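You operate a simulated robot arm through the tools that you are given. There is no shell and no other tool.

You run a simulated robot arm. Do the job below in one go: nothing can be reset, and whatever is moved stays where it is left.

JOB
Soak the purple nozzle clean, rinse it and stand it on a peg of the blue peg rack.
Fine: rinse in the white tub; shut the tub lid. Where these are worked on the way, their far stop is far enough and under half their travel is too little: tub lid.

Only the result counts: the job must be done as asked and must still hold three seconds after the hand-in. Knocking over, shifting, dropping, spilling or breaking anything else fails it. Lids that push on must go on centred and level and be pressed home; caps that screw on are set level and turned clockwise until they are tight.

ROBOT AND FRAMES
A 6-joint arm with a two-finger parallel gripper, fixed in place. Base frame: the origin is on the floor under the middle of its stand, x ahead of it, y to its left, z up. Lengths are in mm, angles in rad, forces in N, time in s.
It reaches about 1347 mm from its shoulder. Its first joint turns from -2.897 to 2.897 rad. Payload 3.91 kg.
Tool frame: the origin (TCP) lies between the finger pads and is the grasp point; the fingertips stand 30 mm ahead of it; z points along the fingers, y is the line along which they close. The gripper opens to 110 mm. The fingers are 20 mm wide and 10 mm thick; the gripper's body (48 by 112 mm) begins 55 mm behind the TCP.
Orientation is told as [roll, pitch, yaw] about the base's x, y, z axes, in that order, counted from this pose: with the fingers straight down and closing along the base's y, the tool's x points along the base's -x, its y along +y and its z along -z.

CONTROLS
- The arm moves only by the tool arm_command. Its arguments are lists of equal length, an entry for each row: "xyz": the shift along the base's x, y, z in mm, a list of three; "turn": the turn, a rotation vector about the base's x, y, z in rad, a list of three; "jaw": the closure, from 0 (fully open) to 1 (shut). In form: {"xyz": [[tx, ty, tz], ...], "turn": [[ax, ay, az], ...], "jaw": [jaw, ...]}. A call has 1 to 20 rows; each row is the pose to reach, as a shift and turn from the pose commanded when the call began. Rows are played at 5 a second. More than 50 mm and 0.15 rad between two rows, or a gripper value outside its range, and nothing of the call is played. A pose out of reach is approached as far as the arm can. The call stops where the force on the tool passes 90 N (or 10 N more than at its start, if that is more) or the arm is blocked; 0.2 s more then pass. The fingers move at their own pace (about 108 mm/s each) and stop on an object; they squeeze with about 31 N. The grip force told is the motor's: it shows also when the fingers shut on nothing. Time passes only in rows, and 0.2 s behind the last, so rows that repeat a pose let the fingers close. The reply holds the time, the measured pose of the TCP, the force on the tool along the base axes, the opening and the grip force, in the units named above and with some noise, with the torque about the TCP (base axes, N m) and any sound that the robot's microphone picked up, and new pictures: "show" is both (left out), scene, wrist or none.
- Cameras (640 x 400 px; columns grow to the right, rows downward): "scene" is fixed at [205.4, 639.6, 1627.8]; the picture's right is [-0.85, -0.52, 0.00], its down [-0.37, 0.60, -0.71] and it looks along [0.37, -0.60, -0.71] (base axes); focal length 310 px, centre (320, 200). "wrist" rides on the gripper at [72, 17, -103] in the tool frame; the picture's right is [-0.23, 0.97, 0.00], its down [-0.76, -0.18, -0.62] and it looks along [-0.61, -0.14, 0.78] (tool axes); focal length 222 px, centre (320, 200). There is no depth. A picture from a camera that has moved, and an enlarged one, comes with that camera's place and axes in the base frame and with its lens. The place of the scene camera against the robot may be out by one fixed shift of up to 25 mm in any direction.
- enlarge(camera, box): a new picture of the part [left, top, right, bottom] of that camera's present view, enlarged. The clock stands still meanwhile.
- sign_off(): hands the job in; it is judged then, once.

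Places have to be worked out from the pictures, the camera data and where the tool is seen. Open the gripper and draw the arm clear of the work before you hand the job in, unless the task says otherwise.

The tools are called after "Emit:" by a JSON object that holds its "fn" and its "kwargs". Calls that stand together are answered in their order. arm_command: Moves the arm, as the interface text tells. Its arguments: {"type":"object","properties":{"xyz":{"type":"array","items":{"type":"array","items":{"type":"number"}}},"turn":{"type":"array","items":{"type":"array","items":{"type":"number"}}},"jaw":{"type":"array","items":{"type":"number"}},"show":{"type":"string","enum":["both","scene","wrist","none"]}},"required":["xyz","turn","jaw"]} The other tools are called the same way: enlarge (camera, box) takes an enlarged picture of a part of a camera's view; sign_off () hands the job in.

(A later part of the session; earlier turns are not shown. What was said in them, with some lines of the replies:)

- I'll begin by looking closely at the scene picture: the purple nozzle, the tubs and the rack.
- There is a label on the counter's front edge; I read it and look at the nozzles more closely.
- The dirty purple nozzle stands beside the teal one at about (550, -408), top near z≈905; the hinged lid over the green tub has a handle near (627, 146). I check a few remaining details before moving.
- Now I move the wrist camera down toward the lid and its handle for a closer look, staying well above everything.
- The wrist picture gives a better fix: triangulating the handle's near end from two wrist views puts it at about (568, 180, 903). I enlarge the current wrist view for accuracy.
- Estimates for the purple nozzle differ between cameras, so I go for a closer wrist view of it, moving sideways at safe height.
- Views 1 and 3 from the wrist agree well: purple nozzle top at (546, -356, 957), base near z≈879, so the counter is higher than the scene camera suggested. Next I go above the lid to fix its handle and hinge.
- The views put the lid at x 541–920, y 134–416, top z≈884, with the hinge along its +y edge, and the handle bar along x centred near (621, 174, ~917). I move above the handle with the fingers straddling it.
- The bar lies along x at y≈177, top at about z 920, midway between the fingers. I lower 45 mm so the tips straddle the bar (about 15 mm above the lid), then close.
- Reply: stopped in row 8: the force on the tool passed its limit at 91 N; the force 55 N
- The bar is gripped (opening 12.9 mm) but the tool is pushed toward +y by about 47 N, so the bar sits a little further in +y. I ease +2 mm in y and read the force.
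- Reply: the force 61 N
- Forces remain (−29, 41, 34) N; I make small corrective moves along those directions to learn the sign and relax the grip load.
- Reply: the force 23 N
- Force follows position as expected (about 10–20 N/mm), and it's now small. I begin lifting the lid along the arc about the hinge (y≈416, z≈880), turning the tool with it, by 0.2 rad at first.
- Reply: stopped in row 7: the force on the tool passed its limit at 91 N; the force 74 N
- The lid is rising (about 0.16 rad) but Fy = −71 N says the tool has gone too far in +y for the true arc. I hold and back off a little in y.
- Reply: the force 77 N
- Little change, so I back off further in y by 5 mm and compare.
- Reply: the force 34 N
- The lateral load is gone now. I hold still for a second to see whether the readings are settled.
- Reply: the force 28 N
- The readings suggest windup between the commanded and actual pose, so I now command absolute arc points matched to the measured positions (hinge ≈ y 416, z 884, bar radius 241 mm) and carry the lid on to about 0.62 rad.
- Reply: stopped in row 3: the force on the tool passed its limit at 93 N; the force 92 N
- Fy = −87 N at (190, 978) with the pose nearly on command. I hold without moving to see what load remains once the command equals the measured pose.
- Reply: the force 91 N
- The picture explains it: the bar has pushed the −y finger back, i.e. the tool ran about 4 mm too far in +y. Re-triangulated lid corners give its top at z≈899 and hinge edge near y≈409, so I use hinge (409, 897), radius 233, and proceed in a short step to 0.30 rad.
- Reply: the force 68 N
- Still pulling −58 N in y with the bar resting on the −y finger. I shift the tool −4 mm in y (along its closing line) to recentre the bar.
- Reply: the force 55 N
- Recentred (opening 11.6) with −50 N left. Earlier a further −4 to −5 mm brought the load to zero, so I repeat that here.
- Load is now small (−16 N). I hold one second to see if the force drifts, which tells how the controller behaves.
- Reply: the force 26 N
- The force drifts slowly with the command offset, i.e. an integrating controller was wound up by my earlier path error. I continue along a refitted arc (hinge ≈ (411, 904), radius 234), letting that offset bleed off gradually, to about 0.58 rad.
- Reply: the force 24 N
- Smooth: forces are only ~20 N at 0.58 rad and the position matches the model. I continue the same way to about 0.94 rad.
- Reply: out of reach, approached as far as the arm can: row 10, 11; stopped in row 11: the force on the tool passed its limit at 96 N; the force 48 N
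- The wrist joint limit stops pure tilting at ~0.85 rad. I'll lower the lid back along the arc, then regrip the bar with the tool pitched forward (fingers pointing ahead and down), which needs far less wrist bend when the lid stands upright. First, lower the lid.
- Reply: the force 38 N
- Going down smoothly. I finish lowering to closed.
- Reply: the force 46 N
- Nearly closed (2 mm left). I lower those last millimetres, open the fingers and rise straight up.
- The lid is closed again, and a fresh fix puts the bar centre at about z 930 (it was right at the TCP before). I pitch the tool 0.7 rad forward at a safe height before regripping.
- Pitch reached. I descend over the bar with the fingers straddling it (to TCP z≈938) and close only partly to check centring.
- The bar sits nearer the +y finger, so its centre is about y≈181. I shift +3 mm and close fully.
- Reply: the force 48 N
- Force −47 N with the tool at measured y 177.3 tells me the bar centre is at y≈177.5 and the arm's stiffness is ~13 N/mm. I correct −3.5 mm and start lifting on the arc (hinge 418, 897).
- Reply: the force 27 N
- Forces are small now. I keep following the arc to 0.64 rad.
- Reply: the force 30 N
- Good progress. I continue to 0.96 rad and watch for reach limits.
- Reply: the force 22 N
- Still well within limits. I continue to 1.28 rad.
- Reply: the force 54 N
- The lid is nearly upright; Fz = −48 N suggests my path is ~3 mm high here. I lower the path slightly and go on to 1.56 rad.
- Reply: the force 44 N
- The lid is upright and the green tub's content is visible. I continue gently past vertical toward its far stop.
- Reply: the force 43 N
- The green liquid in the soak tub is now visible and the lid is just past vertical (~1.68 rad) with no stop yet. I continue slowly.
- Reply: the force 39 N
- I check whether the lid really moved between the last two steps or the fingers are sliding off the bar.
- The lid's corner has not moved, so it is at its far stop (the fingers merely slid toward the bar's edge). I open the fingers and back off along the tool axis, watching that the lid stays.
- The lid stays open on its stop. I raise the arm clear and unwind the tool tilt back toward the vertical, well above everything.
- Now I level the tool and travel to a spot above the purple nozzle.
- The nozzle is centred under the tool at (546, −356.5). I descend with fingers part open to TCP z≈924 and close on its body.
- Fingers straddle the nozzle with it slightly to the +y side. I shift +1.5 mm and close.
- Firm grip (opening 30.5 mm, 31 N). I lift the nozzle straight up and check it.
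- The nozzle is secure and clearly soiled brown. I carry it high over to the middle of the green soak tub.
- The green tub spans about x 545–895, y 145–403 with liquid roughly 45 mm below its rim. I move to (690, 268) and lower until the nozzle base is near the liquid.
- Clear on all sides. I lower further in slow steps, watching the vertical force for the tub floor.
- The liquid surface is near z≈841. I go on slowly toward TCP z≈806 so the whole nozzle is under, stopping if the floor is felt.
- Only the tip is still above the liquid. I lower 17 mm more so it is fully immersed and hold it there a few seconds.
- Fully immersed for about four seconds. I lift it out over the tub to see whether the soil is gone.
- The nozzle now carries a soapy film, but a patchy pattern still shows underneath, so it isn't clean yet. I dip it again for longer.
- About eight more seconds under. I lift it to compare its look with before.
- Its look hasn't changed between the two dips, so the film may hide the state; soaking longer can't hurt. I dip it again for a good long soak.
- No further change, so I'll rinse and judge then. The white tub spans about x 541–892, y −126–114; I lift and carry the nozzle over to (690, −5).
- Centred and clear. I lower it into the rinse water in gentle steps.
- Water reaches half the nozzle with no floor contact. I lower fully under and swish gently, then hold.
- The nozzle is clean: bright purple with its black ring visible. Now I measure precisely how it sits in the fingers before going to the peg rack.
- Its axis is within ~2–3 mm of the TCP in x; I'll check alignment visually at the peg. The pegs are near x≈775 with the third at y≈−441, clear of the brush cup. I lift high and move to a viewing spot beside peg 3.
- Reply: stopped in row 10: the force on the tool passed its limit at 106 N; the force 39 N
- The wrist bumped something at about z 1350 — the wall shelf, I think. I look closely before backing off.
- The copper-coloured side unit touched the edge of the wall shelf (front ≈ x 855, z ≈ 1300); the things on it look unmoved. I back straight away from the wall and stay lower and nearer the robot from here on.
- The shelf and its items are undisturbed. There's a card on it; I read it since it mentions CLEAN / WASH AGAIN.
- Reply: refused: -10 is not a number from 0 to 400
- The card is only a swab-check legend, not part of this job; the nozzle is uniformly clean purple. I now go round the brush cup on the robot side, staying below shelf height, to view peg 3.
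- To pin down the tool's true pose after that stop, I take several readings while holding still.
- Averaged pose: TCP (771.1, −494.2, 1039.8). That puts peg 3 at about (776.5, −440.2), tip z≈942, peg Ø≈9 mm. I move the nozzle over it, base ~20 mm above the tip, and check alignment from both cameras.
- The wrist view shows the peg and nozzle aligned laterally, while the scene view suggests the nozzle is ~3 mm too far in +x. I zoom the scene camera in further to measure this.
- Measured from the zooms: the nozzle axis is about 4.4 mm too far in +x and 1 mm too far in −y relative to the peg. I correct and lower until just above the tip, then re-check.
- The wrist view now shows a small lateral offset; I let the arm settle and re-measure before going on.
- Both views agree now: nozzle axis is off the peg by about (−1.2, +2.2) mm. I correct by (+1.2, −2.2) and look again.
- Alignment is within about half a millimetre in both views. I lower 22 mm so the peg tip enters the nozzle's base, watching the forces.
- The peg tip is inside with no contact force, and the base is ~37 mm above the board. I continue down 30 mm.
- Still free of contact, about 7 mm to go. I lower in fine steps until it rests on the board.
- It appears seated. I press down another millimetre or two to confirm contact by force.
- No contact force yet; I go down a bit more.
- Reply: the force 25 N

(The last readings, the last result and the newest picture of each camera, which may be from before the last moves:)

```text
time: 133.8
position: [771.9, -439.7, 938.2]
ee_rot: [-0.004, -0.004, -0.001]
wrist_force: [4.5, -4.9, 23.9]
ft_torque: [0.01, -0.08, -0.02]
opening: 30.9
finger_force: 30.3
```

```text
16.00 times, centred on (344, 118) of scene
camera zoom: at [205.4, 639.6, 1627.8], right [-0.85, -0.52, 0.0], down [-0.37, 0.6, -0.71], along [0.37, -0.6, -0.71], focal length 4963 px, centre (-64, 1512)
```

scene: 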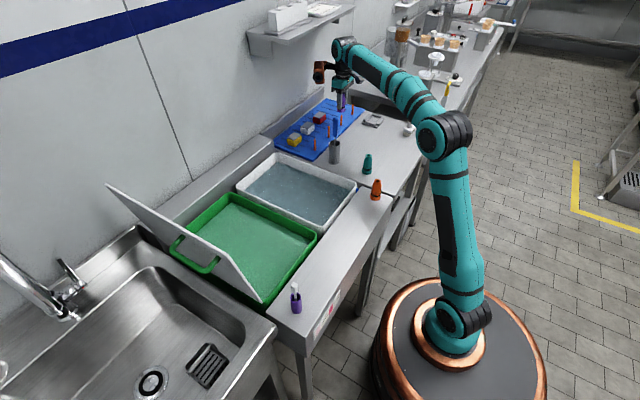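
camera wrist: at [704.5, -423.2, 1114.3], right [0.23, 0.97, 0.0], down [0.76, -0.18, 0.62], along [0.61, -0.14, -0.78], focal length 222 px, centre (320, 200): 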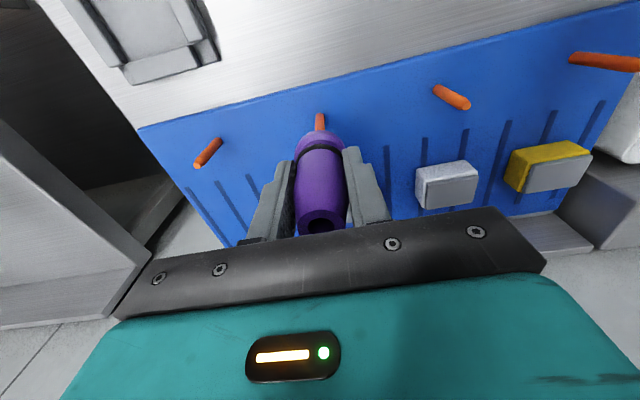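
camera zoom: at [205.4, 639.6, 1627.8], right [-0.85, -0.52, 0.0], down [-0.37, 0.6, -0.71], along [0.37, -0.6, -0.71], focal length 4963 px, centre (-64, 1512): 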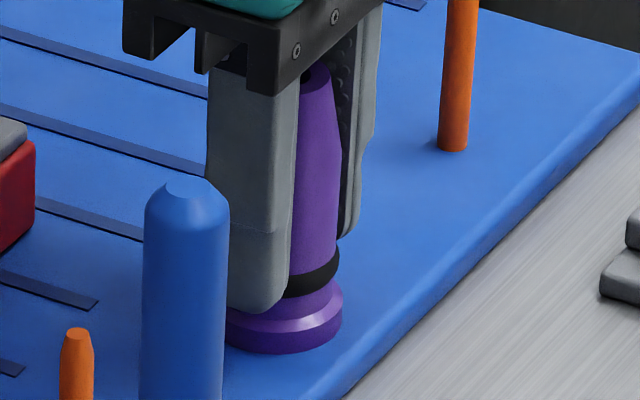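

Contact at 24 N: the nozzle is seated on the board over the peg. I relieve the load, open the fingers and rise straight up.

Emit:
{"fn": "arm_command", "kwargs": {"xyz": [[0, 0, 1.2], [0, 0, 1.5], [0, 0, 1.5], [0, 0, 1.5], [0, 0, 1.5], [0, 0, 10], [0, 0, 30], [0, 0, 60], [0, 0, 90], [0, 0, 90]], "turn": [[0, 0, 0], [0, 0, 0], [0, 0, 0], [0, 0, 0], [0, 0, 0], [0, 0, 0], [0, 0, 0], [0, 0, 0], [0, 0, 0], [0, 0, 0]], "jaw": [1, 0.65, 0.55, 0.45, 0.45, 0.45, 0.45, 0.45, 0.45, 0.45]}}

Emit:
{"fn": "enlarge", "kwargs": {"camera": "scene", "box": [320, 95, 370, 130]}}

Emit:
{"fn": "enlarge", "kwargs": {"camera": "wrist", "box": [220, 60, 420, 240]}}

```text
time: 136.0
position: [774.1, -439.8, 1027.4]
ee_rot: [-0.001, -0.001, 0.001]
wrist_force: [0.0, -0.1, 0.3]
ft_torque: [0.0, -0.04, 0.04]
opening: 60.4
finger_force: 0.1
camera wrist: at [701.7, -422.3, 1132.1], right [0.23, 0.97, 0.0], down [0.76, -0.18, 0.62], along [0.61, -0.14, -0.78], focal length 222 px, centre (320, 200)
```

scene: 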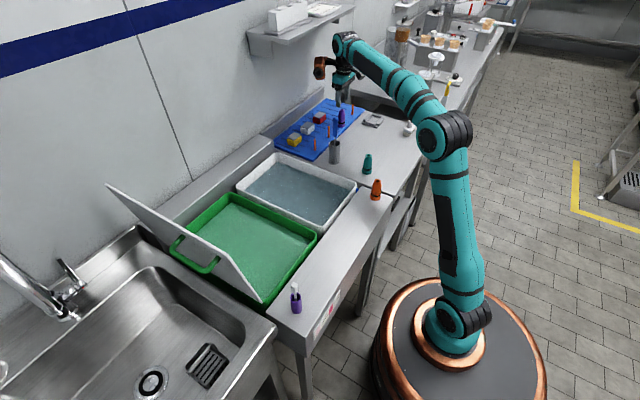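
wrist: 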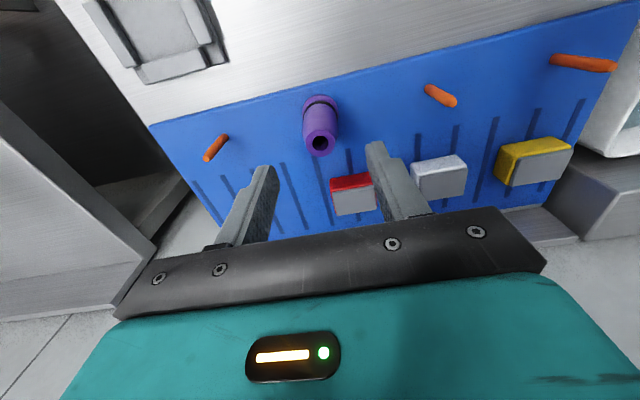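

```text
11.43 times, centred on (345, 112) of scene
camera zoom: at [205.4, 639.6, 1627.8], right [-0.85, -0.52, 0.0], down [-0.37, 0.6, -0.71], along [0.37, -0.6, -0.71], focal length 3545 px, centre (34, 1200)
```

zoom: 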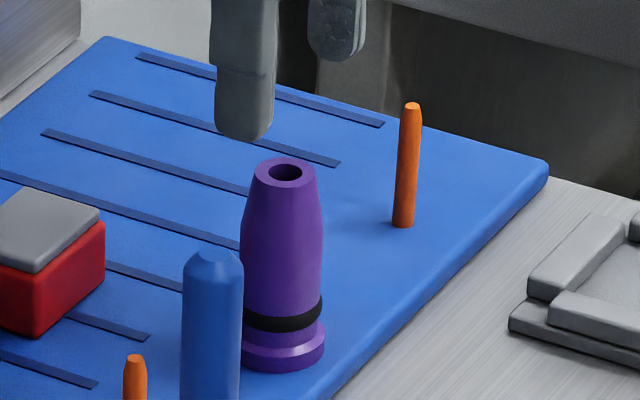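

```text
2.22 times, centred on (320, 150) of wrist
camera zoom: at [701.7, -422.3, 1132.1], right [0.23, 0.97, 0.0], down [0.76, -0.18, 0.62], along [0.61, -0.14, -0.78], focal length 494 px, centre (320, 311)
```

zoom: 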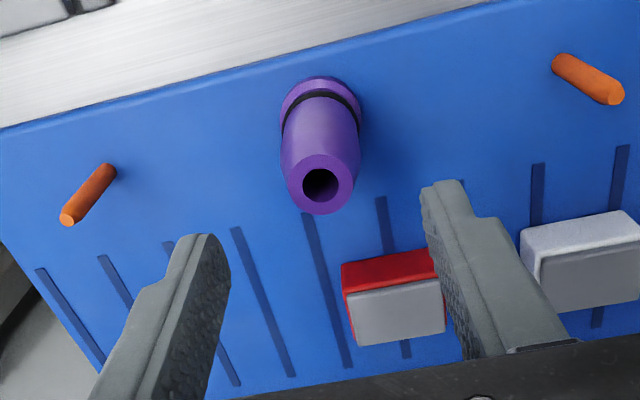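

The nozzle stands upright on peg 3. Next is shutting the lid; I retrace my earlier path — first away from the wall, then up toward the sink side.

Emit:
{"fn": "arm_command", "kwargs": {"xyz": [[-40, 0, 10], [-85, 0, 20], [-130, 5, 30], [-170, 20, 40], [-205, 50, 55], [-227, 84, 73], [-227, 84, 73]], "turn": [[0, 0, 0], [0, 0, 0], [0, 0, 0], [0, 0, 0], [0, 0, 0], [0, 0, 0], [0, 0, 0]], "jaw": [0.45, 0.45, 0.45, 0.45, 0.45, 0.45, 0.45], "show": "none"}}

Emit:
{"fn": "arm_command", "kwargs": {"xyz": [[0, 21, 21], [0.5, 55, 43], [2.5, 96, 65], [4.5, 139, 88], [6.5, 182, 110], [8.5, 225, 131], [10.5, 268, 151], [12.5, 311, 171], [12.5, 354, 191], [12.5, 397, 209], [12.5, 439, 226], [12.5, 481, 241], [12.5, 521, 251], [12.5, 551, 251], [12.5, 551, 251]], "turn": [[0, 0, 0], [0, 0, 0], [0, 0, 0], [0, 0, 0], [0, 0, 0], [0, 0, 0], [0, 0, 0], [0, -0.1, 0], [0, -0.2, 0], [0, -0.3, 0], [0, -0.4, 0], [0, -0.5, 0], [0, -0.6, 0], [0, -0.7, 0], [0, -0.7, 0]], "jaw": [0.45, 0.45, 0.45, 0.45, 0.45, 0.45, 0.45, 0.45, 0.45, 0.45, 0.45, 0.45, 0.45, 0.45, 0.45]}}

Emit:
{"fn": "enlarge", "kwargs": {"camera": "scene", "box": [220, 60, 440, 230]}}

```text
time: 137.6
position: [545.0, -355.2, 1100.5]
ee_rot: [-0.001, 0.003, 0.0]
wrist_force: [0.2, -0.2, 0.0]
ft_torque: [0.02, -0.01, 0.02]
opening: 60.6
finger_force: 0.1
```

```text
time: 140.8
position: [557.2, 194.8, 1352.7]
ee_rot: [-0.003, -0.701, 0.001]
wrist_force: [0.2, 0.0, 0.4]
ft_torque: [0.02, 0.02, -0.01]
opening: 60.4
finger_force: 0.0
camera wrist: at [435.7, 212.8, 1385.5], right [0.18, 0.97, 0.15], down [0.18, -0.18, 0.97], along [0.97, -0.14, -0.21], focal length 222 px, centre (320, 200)
```

scene: 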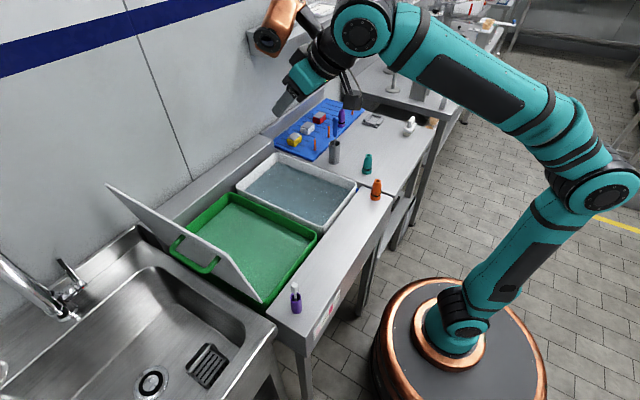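
wrist: 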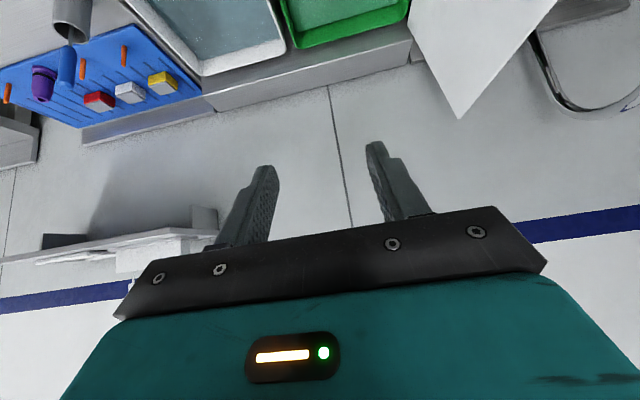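

```text
2.35 times, centred on (330, 145) of scene
camera zoom: at [205.4, 639.6, 1627.8], right [-0.85, -0.52, 0.0], down [-0.37, 0.6, -0.71], along [0.37, -0.6, -0.71], focal length 730 px, centre (296, 329)
```

zoom: 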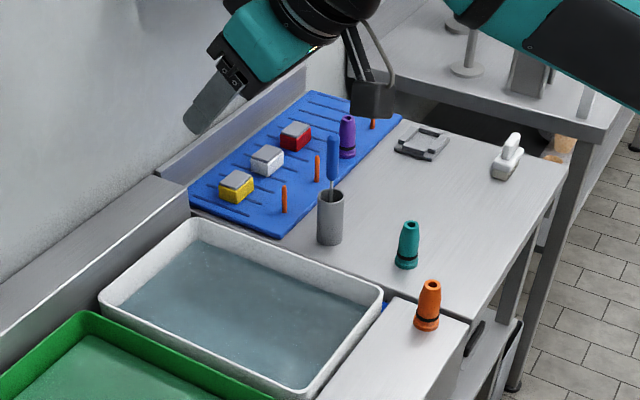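

Everything on the counter is in place. I retrace the earlier path over the lid to the sink side, tilting the tool to face the open lid's handle.

Emit:
{"fn": "arm_command", "kwargs": {"xyz": [[0, 45, 0], [0, 90, 0], [0, 135, 0], [0, 180, 0], [0, 225, 0], [0, 270, 0], [0, 308, -5], [0, 335, -22], [0, 350, -50], [0, 356, -85], [2, 358, -122], [5, 356, -160], [8, 350, -196], [12, 344, -227], [12, 344, -227]], "turn": [[-0.1, 0, 0], [-0.22, 0, 0], [-0.36, 0, 0], [-0.5, 0, 0], [-0.64, 0, 0], [-0.78, 0, 0], [-0.92, 0, 0], [-1.06, 0, 0], [-1.2, 0, 0], [-1.34, 0, 0], [-1.46, 0, 0], [-1.56, 0, 0], [-1.63, 0, 0], [-1.68, 0, 0], [-1.68, 0, 0]], "jaw": [0.5, 0.5, 0.5, 0.5, 0.5, 0.5, 0.5, 0.5, 0.5, 0.5, 0.5, 0.5, 0.5, 0.5, 0.5]}}

Emit:
{"fn": "enlarge", "kwargs": {"camera": "wrist", "box": [200, 0, 440, 200]}}

Emit:
{"fn": "enlarge", "kwargs": {"camera": "scene", "box": [90, 170, 260, 320]}}

```text
time: 144.0
position: [571.1, 541.9, 1125.5]
ee_rot: [-1.657, 0.072, 0.698]
wrist_force: [0.3, -0.3, 0.5]
ft_torque: [0.02, 0.0, -0.01]
opening: 55.0
finger_force: 0.1
camera wrist: at [449.4, 572.3, 1105.3], right [0.17, 0.04, -0.98], down [0.18, 0.98, 0.07], along [0.97, -0.19, 0.16], focal length 222 px, centre (320, 200)
```

scene: 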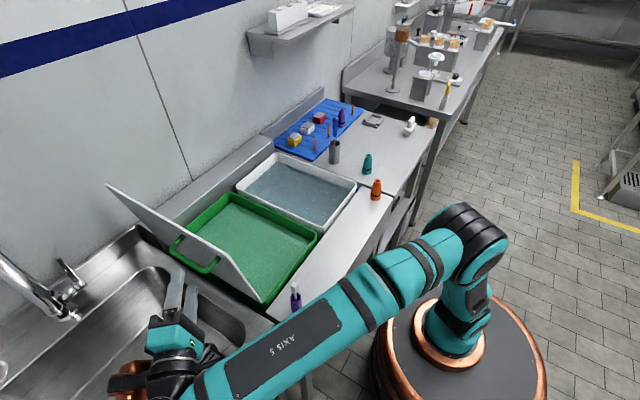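
wrist: 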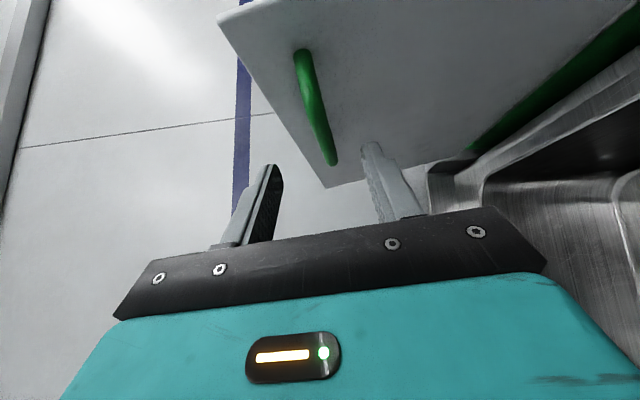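

```text
2.00 times, centred on (320, 100) of wrist
camera zoom: at [449.4, 572.3, 1105.3], right [0.17, 0.04, -0.98], down [0.18, 0.98, 0.07], along [0.97, -0.19, 0.16], focal length 444 px, centre (320, 400)
```

zoom: 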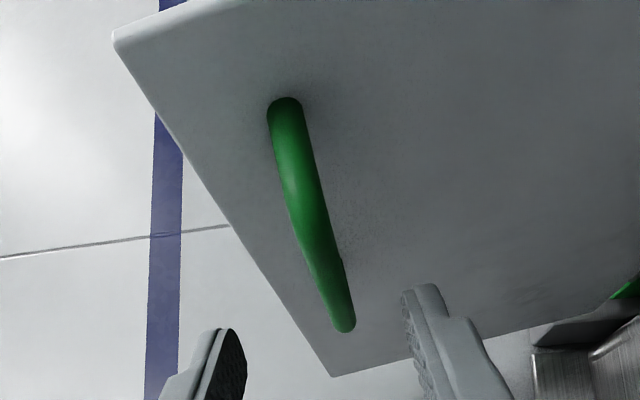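

```text
2.67 times, centred on (175, 245) of scene
camera zoom: at [205.4, 639.6, 1627.8], right [-0.85, -0.52, 0.0], down [-0.37, 0.6, -0.71], along [0.37, -0.6, -0.71], focal length 827 px, centre (707, 80)
```

zoom: 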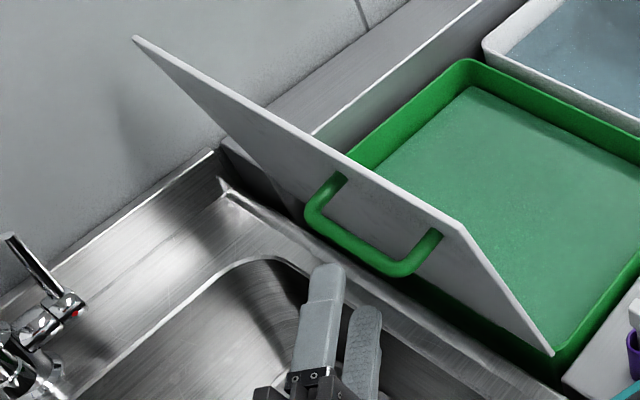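

The handle bar is visible at about (y 486, z 1129.5). I advance along the tool axis so the fingers straddle it and close partly to check centring.

Emit:
{"fn": "arm_command", "kwargs": {"xyz": [[12, -13, 1], [24, -26, 2], [35, -38, 3], [44.5, -48, 3.8], [44.5, -48, 3.8], [44.5, -48, 3.8], [44.5, -48, 3.8]], "turn": [[0, 0, 0], [-0.01, 0, 0], [-0.02, 0, 0], [-0.02, 0, 0], [-0.02, 0, 0], [-0.02, 0, 0], [-0.02, 0, 0]], "jaw": [0.5, 0.5, 0.5, 0.5, 0.6, 0.75, 0.8]}}

Emit:
{"fn": "enlarge", "kwargs": {"camera": "wrist", "box": [220, 60, 420, 210]}}

Emit:
{"fn": "enlarge", "kwargs": {"camera": "scene", "box": [130, 200, 250, 290]}}

```text
time: 145.6
position: [615.1, 490.7, 1126.5]
ee_rot: [-1.672, 0.084, 0.698]
wrist_force: [0.0, 0.7, 0.2]
ft_torque: [0.04, -0.02, 0.0]
opening: 22.2
finger_force: 0.1
camera wrist: at [492.6, 520.3, 1106.8], right [0.17, 0.02, -0.98], down [0.18, 0.98, 0.05], along [0.97, -0.19, 0.17], focal length 222 px, centre (320, 200)
```

scene: 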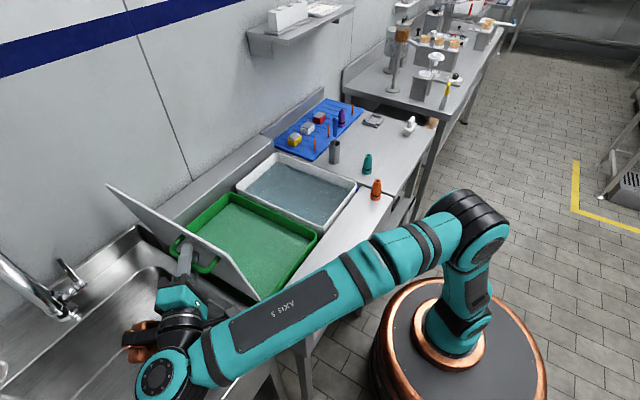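
wrist: 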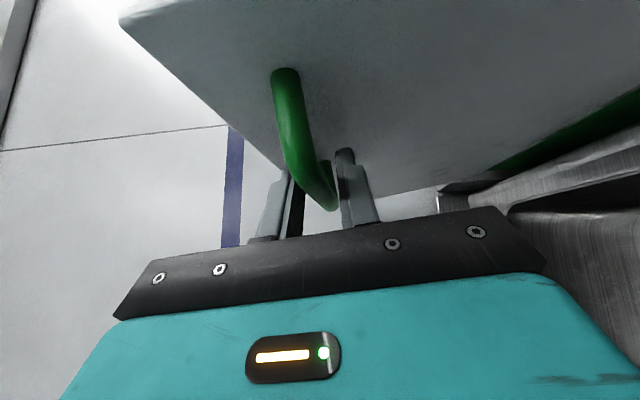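

```text
2.67 times, centred on (320, 135) of wrist
camera zoom: at [492.6, 520.3, 1106.8], right [0.17, 0.02, -0.98], down [0.18, 0.98, 0.05], along [0.97, -0.19, 0.17], focal length 592 px, centre (320, 373)
```

zoom: 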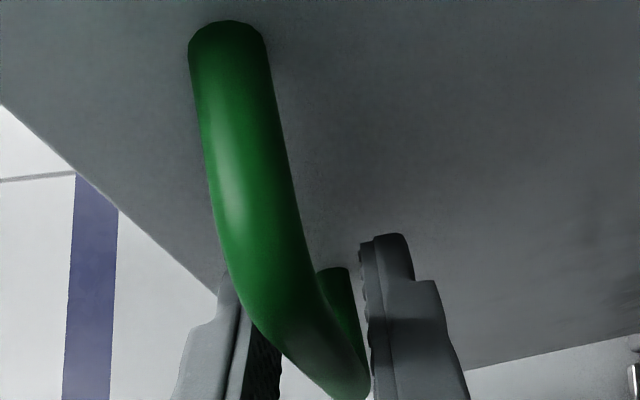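

```text
4.44 times, centred on (190, 245) of scene
camera zoom: at [205.4, 639.6, 1627.8], right [-0.85, -0.52, 0.0], down [-0.37, 0.6, -0.71], along [0.37, -0.6, -0.71], focal length 1378 px, centre (898, 0)
```

zoom: 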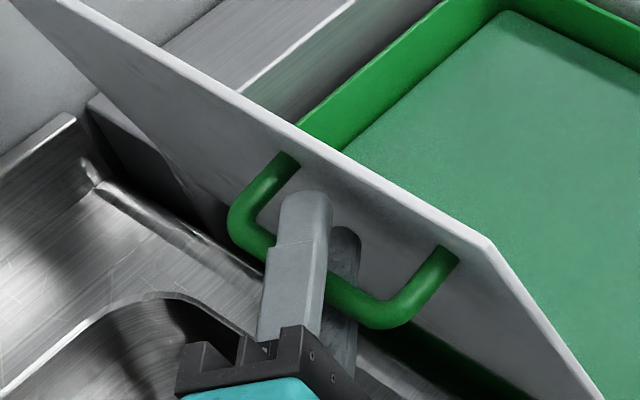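

This looks just like the well-centred grasp before. I close on the bar and read the forces.

Emit:
{"fn": "arm_command", "kwargs": {"xyz": [[0, 0, 0], [0, 0, 0], [0, 0, 0], [0, 0, 0]], "turn": [[0, 0, 0], [0, 0, 0], [0, 0, 0], [0, 0, 0]], "jaw": [0.86, 0.92, 1, 1], "show": "none"}}

```text
time: 146.6
position: [613.7, 489.9, 1126.7]
ee_rot: [-1.673, 0.086, 0.696]
wrist_force: [-5.2, -4.6, -15.5]
ft_torque: [-0.09, 0.06, -0.1]
opening: 11.8
finger_force: 45.0
```

Good grip with small forces. I now swing the lid back along the arc toward closing, first past vertical to ~1.29 rad.

Emit:
{"fn": "arm_command", "kwargs": {"xyz": [[0, -9.6, 2.9], [0, -19.3, 5.5], [0, -29.1, 7.7], [0, -38.9, 9.3], [0, -48.8, 10.3], [0, -58.8, 10.9], [0, -68.7, 11.1], [0, -78.7, 10.9], [0, -88.7, 10.5], [0, -98.6, 9.6]], "turn": [[0.04, 0, 0], [0.08, 0, 0], [0.12, 0, 0], [0.16, 0, 0], [0.2, 0, 0], [0.24, 0, 0], [0.28, 0, 0], [0.32, 0, 0], [0.36, 0, 0], [0.4, 0, 0]], "jaw": [1, 1, 1, 1, 1, 1, 1, 1, 1, 1], "show": "scene"}}

```text
time: 148.8
position: [614.6, 392.7, 1138.3]
ee_rot: [-1.364, -0.174, 0.684]
wrist_force: [-4.4, 0.9, -4.2]
ft_torque: [-0.05, 0.25, 0.49]
opening: 11.7
finger_force: 45.0
```

scene: 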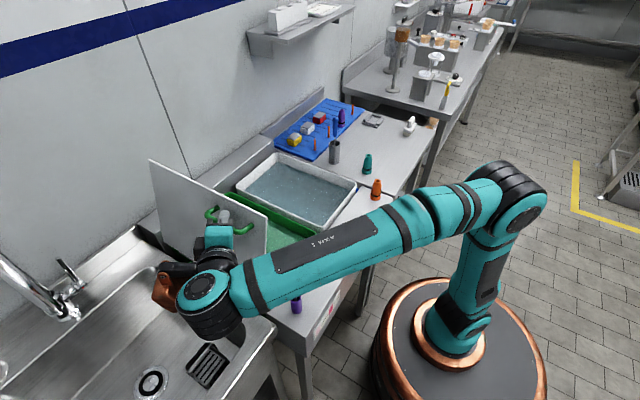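

Very smooth. I continue lowering along the arc to 0.73 rad.

Emit:
{"fn": "arm_command", "kwargs": {"xyz": [[0, -9.7, -1.1], [0, -19.3, -2.5], [0, -28.9, -4.4], [0, -38.3, -6.5], [0, -47.7, -8.8], [0, -56.9, -11.7], [0, -66, -14.9], [0, -75, -18.6], [0, -83.8, -22.6], [0, -92.4, -27], [0, -100.9, -31.8], [0, -109.1, -36.9], [0, -117.1, -42.4], [0, -124.9, -48.2]], "turn": [[0.04, 0, 0], [0.08, 0, 0], [0.12, 0, 0], [0.16, 0, 0], [0.2, 0, 0], [0.24, 0, 0], [0.28, 0, 0], [0.32, 0, 0], [0.36, 0, 0], [0.4, 0, 0], [0.44, 0, 0], [0.48, 0, 0], [0.52, 0, 0], [0.56, 0, 0]], "jaw": [1, 1, 1, 1, 1, 1, 1, 1, 1, 1, 1, 1, 1, 1], "show": "scene"}}

```text
time: 151.8
position: [615.2, 266.0, 1089.7]
ee_rot: [-0.875, -0.498, 0.517]
wrist_force: [-5.1, -2.6, 0.5]
ft_torque: [-0.06, -0.39, 0.56]
opening: 11.9
finger_force: 45.1
```

scene: 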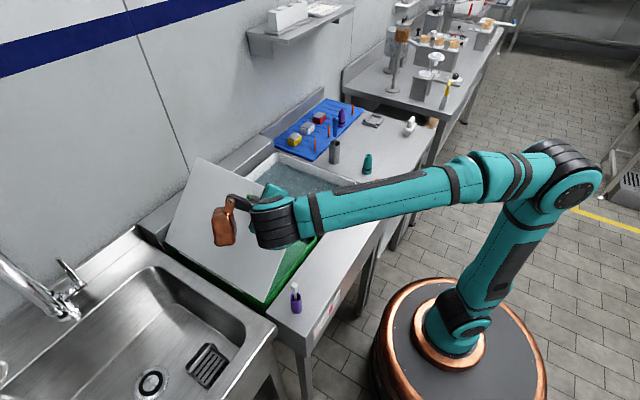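

Continuing down to just above closed (0.09 rad).

Emit:
{"fn": "arm_command", "kwargs": {"xyz": [[0, -7.6, -6], [0, -14.8, -12.5], [0, -21.9, -19.3], [0, -28.6, -26.4], [0, -35.1, -33.7], [0, -41.2, -41.2], [0, -47.1, -49.1], [0, -52.6, -57.1], [0, -57.8, -65.4], [0, -62.7, -73.8], [0, -67.2, -82.5], [0, -71.4, -91.3], [0, -75.3, -100.3], [0, -78.7, -109.4], [0, -81.8, -118.7], [0, -84.6, -128]], "turn": [[0.04, 0, 0], [0.08, 0, 0], [0.12, 0, 0], [0.16, 0, 0], [0.2, 0, 0], [0.24, 0, 0], [0.28, 0, 0], [0.32, 0, 0], [0.36, 0, 0], [0.4, 0, 0], [0.44, 0, 0], [0.48, 0, 0], [0.52, 0, 0], [0.56, 0, 0], [0.6, 0, 0], [0.64, 0, 0]], "jaw": [1, 1, 1, 1, 1, 1, 1, 1, 1, 1, 1, 1, 1, 1, 1, 1], "show": "scene"}}

```text
time: 155.2
position: [613.8, 182.0, 957.1]
ee_rot: [-0.131, -0.697, 0.083]
wrist_force: [1.7, -29.8, 5.5]
ft_torque: [0.16, -0.22, 0.12]
opening: 11.7
finger_force: 44.9
```

scene: 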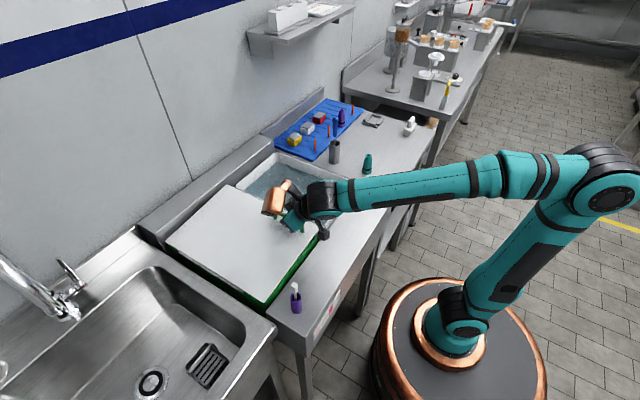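

Almost shut. I bring it down the last bit with a slight y correction and press gently.

Emit:
{"fn": "arm_command", "kwargs": {"xyz": [[0, -3.3, -5], [0, -4.3, -9.5], [0, -5.2, -13.5], [0, -5.8, -16.7], [0, -6.3, -19.5], [0, -6.7, -21.5], [0, -6.7, -22.5]], "turn": [[0.02, 0, 0], [0.04, 0, 0], [0.055, 0, 0], [0.07, 0, 0], [0.08, 0, 0], [0.09, 0, 0], [0.09, 0, 0]], "jaw": [1, 1, 1, 1, 1, 1, 1]}}

Emit:
{"fn": "enlarge", "kwargs": {"camera": "scene", "box": [150, 170, 340, 310]}}

```text
time: 156.8
position: [614.1, 177.1, 939.2]
ee_rot: [-0.015, -0.702, 0.01]
wrist_force: [15.9, 6.1, 6.5]
ft_torque: [0.0, 1.17, 0.03]
opening: 12.1
finger_force: 45.1
camera wrist: at [492.6, 195.3, 971.9], right [0.17, 0.98, 0.14], down [0.18, -0.17, 0.97], along [0.97, -0.14, -0.2], focal length 222 px, centre (320, 200)
```

scene: 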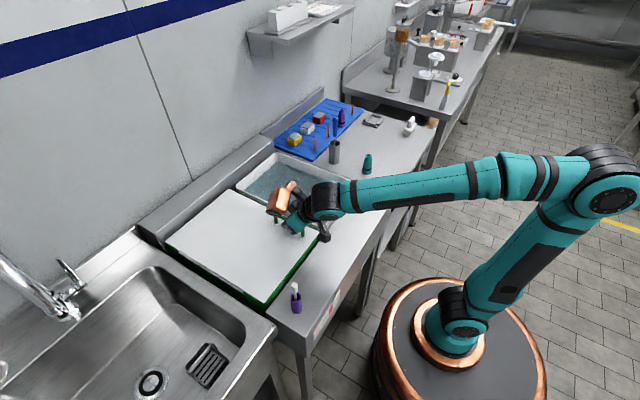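
wrist: 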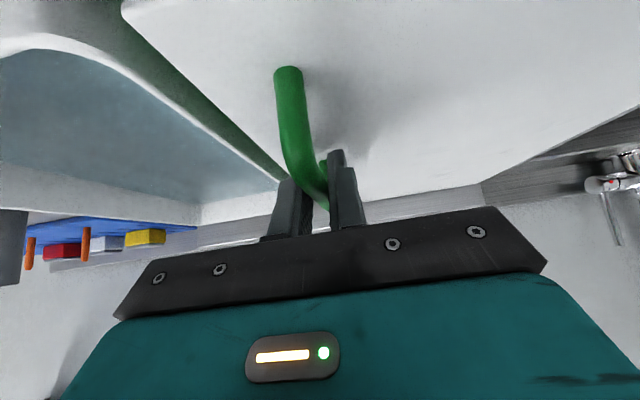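

```text
2.86 times, centred on (245, 240) of scene
camera zoom: at [205.4, 639.6, 1627.8], right [-0.85, -0.52, 0.0], down [-0.37, 0.6, -0.71], along [0.37, -0.6, -0.71], focal length 886 px, centre (534, 86)
```

zoom: 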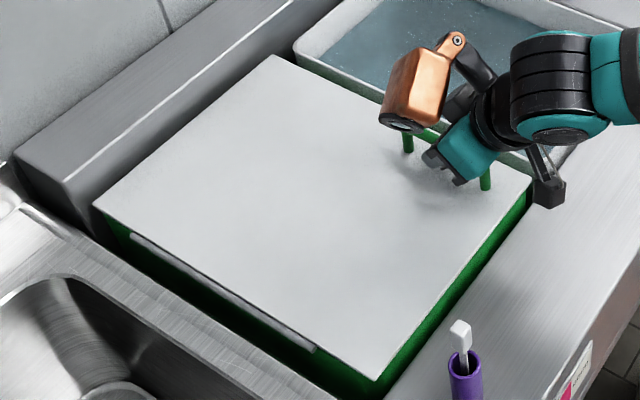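

The lid looks shut. I press down a couple of millimetres to confirm it has bottomed out.

Emit:
{"fn": "arm_command", "kwargs": {"xyz": [[0, 0, -1], [0, 0, -2], [0, 0, -3], [0, 0, -3]], "turn": [[0, 0, 0], [0.005, 0, 0], [0.01, 0, 0], [0.01, 0, 0]], "jaw": [1, 1, 1, 1], "show": "none"}}

```text
time: 157.8
position: [615.0, 177.1, 937.5]
ee_rot: [-0.002, -0.703, 0.002]
wrist_force: [9.2, 16.3, 33.0]
ft_torque: [-0.01, 0.01, -0.03]
opening: 12.1
finger_force: 44.9
```

Bottomed out with 33 N upward reaction: the lid is shut. I relax, open the fingers and rise clear.

Emit:
{"fn": "arm_command", "kwargs": {"xyz": [[0, 0, 1.5], [0, 0, 2], [0, 0, 2], [0, 0, 2], [0, 0, 10], [0, 0, 40], [0, 0, 80], [0, 0, 120], [0, 0, 120]], "turn": [[0, 0, 0], [0, 0, 0], [0, 0, 0], [0, 0, 0], [0, 0, 0], [0, 0, 0], [0, 0, 0], [0, 0, 0], [0, 0, 0]], "jaw": [1, 0.8, 0.6, 0.5, 0.5, 0.5, 0.5, 0.5, 0.5]}}

Emit:
{"fn": "enlarge", "kwargs": {"camera": "scene", "box": [150, 170, 340, 310]}}

Emit:
{"fn": "enlarge", "kwargs": {"camera": "scene", "box": [270, 90, 400, 180]}}

```text
time: 159.8
position: [614.3, 176.1, 1057.7]
ee_rot: [-0.004, -0.7, 0.0]
wrist_force: [-0.7, -0.5, 0.1]
ft_torque: [-0.02, 0.01, 0.02]
opening: 55.1
finger_force: 0.1
camera wrist: at [491.9, 193.7, 1090.9], right [0.17, 0.97, 0.14], down [0.18, -0.18, 0.97], along [0.97, -0.14, -0.21], focal length 222 px, centre (320, 200)
```

scene: 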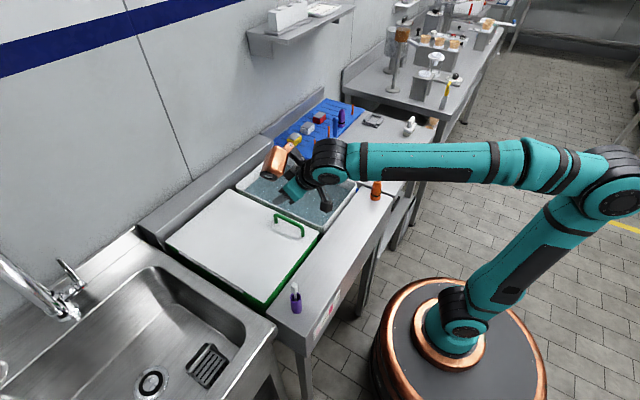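
wrist: 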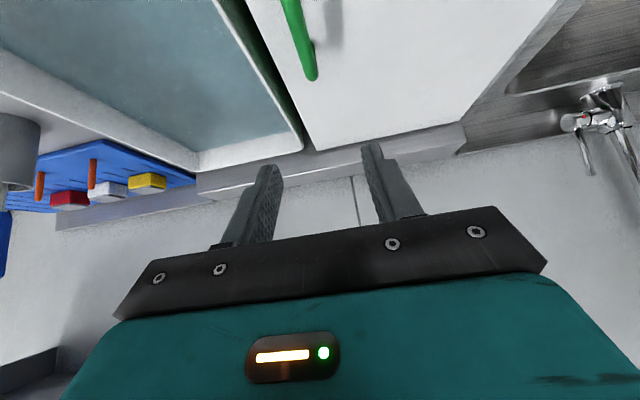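

```text
2.86 times, centred on (245, 240) of scene
camera zoom: at [205.4, 639.6, 1627.8], right [-0.85, -0.52, 0.0], down [-0.37, 0.6, -0.71], along [0.37, -0.6, -0.71], focal length 886 px, centre (534, 86)
```

zoom: 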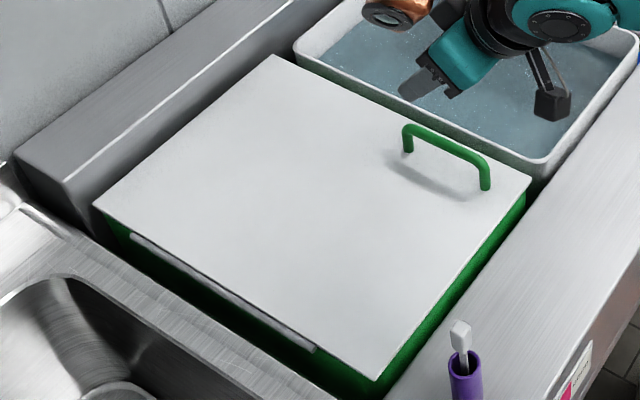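

```text
4.44 times, centred on (335, 135) of scene
camera zoom: at [205.4, 639.6, 1627.8], right [-0.85, -0.52, 0.0], down [-0.37, 0.6, -0.71], along [0.37, -0.6, -0.71], focal length 1378 px, centre (253, 489)
```

zoom: 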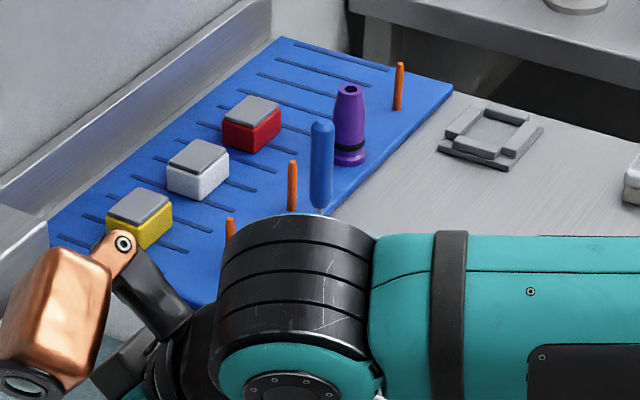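

The lid sits exactly as at the start and the clean nozzle stands on its peg. I draw the arm up and clear of the work, back near its starting pose.

Emit:
{"fn": "arm_command", "kwargs": {"xyz": [[0, 0, 40], [-4, -10, 80], [-8, -25, 120], [-12, -45, 155], [-16, -70, 185], [-20, -95, 210], [-23, -120, 230], [-23, -134, 230], [-23, -134, 230]], "turn": [[0, 0.05, 0], [0, 0.15, 0], [0, 0.25, 0], [0, 0.35, 0], [0, 0.45, 0], [0, 0.55, 0], [0, 0.65, 0], [0, 0.7, 0], [0, 0.7, 0]], "jaw": [0.4, 0.3, 0.2, 0.1, 0, 0, 0, 0, 0]}}

Emit:
{"fn": "enlarge", "kwargs": {"camera": "scene", "box": [220, 0, 440, 220]}}

Emit:
{"fn": "enlarge", "kwargs": {"camera": "wrist", "box": [0, 0, 320, 240]}}

```text
time: 161.8
position: [591.1, 41.8, 1286.9]
ee_rot: [-0.003, 0.0, 0.001]
wrist_force: [0.3, 0.0, 0.4]
ft_torque: [0.0, 0.0, 0.0]
opening: 110.1
finger_force: 0.2
camera wrist: at [519.1, 59.1, 1391.4], right [0.23, 0.97, 0.0], down [0.76, -0.18, 0.62], along [0.61, -0.14, -0.78], focal length 222 px, centre (320, 200)
```

scene: 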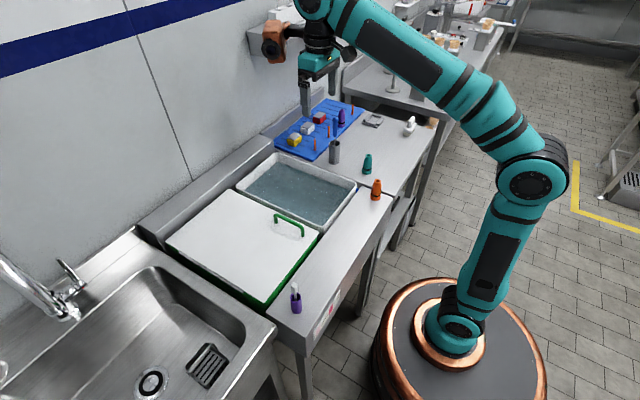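
wrist: 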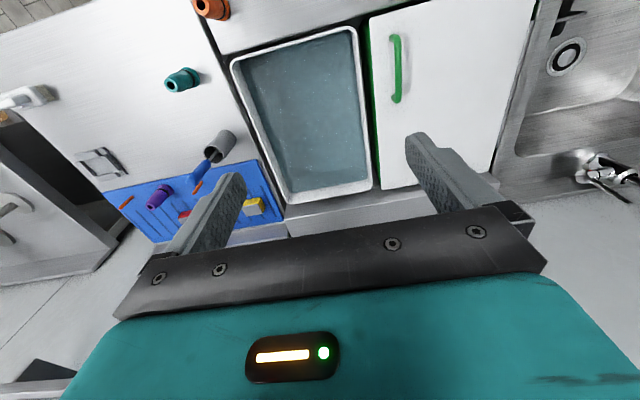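

```text
1.82 times, centred on (330, 110) of scene
camera zoom: at [205.4, 639.6, 1627.8], right [-0.85, -0.52, 0.0], down [-0.37, 0.6, -0.71], along [0.37, -0.6, -0.71], focal length 564 px, centre (302, 364)
```

zoom: 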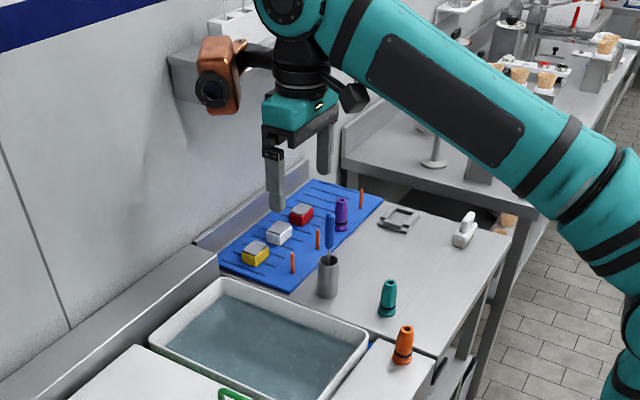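

```text
1.67 times, centred on (160, 120) of wrist
camera zoom: at [519.1, 59.1, 1391.4], right [0.23, 0.97, 0.0], down [0.76, -0.18, 0.62], along [0.61, -0.14, -0.78], focal length 370 px, centre (587, 333)
```

zoom: 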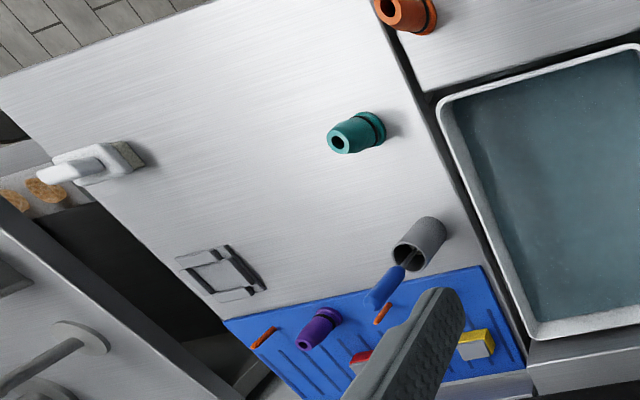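

I take one last close look at the nozzle on its peg and the shelf items before handing in.

Emit:
{"fn": "enlarge", "kwargs": {"camera": "scene", "box": [328, 98, 358, 130]}}

Emit:
{"fn": "enlarge", "kwargs": {"camera": "wrist", "box": [120, 160, 220, 230]}}

```text
12.50 times, centred on (343, 114) of scene
camera zoom: at [205.4, 639.6, 1627.8], right [-0.85, -0.52, 0.0], down [-0.37, 0.6, -0.71], along [0.37, -0.6, -0.71], focal length 3877 px, centre (32, 1275)
```

zoom: 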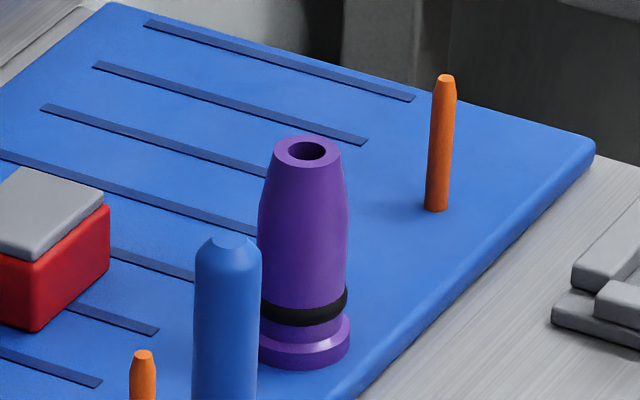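

```text
5.71 times, centred on (170, 195) of wrist
camera zoom: at [519.1, 59.1, 1391.4], right [0.23, 0.97, 0.0], down [0.76, -0.18, 0.62], along [0.61, -0.14, -0.78], focal length 1269 px, centre (1177, 229)
```

zoom: 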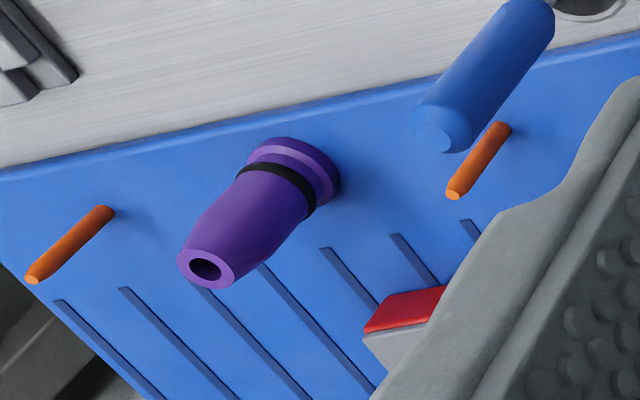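

The nozzle is clean, rinsed and standing on its peg, the lid is shut, the gripper is open and the arm is clear. I hand the job in.

Emit:
{"fn": "sign_off", "kwargs": {}}

```text
The job is handed in.
```

I soaked the purple nozzle in the green tub, rinsed it in the white tub and stood it on a peg of the blue rack. The tub lid is shut. The job is handed in; I have not seen the judged result.

- **Cleaning:** The nozzle was under the soak liquid for about half a minute in all, over three dips. After the rinse it showed no brown soil, only plain purple with its black ring. I judged this by eye: a card on the wall shelf describes a swab check for cleanliness, which the job did not ask for, so I did not use it. I also could not tell whether the soak was strong enough. The WEAK/GOOD colour card on the counter edge is pink, and the liquid is green.
- **Peg:** It went over the third peg from the tubs without resistance, and 24 N of contact force confirmed it was seated.
- **Lid:** I swung the lid open to its far stop and later shut it. It bottomed out when pressed and looks the same as at the start.
- **Contact on the way:** While carrying the nozzle to the rack, the unit on the side of the wrist hit the edge of the wall shelf, and the arm stopped at 106 N. I backed off and took a lower path. The items on the shelf looked unmoved in the pictures afterwards.
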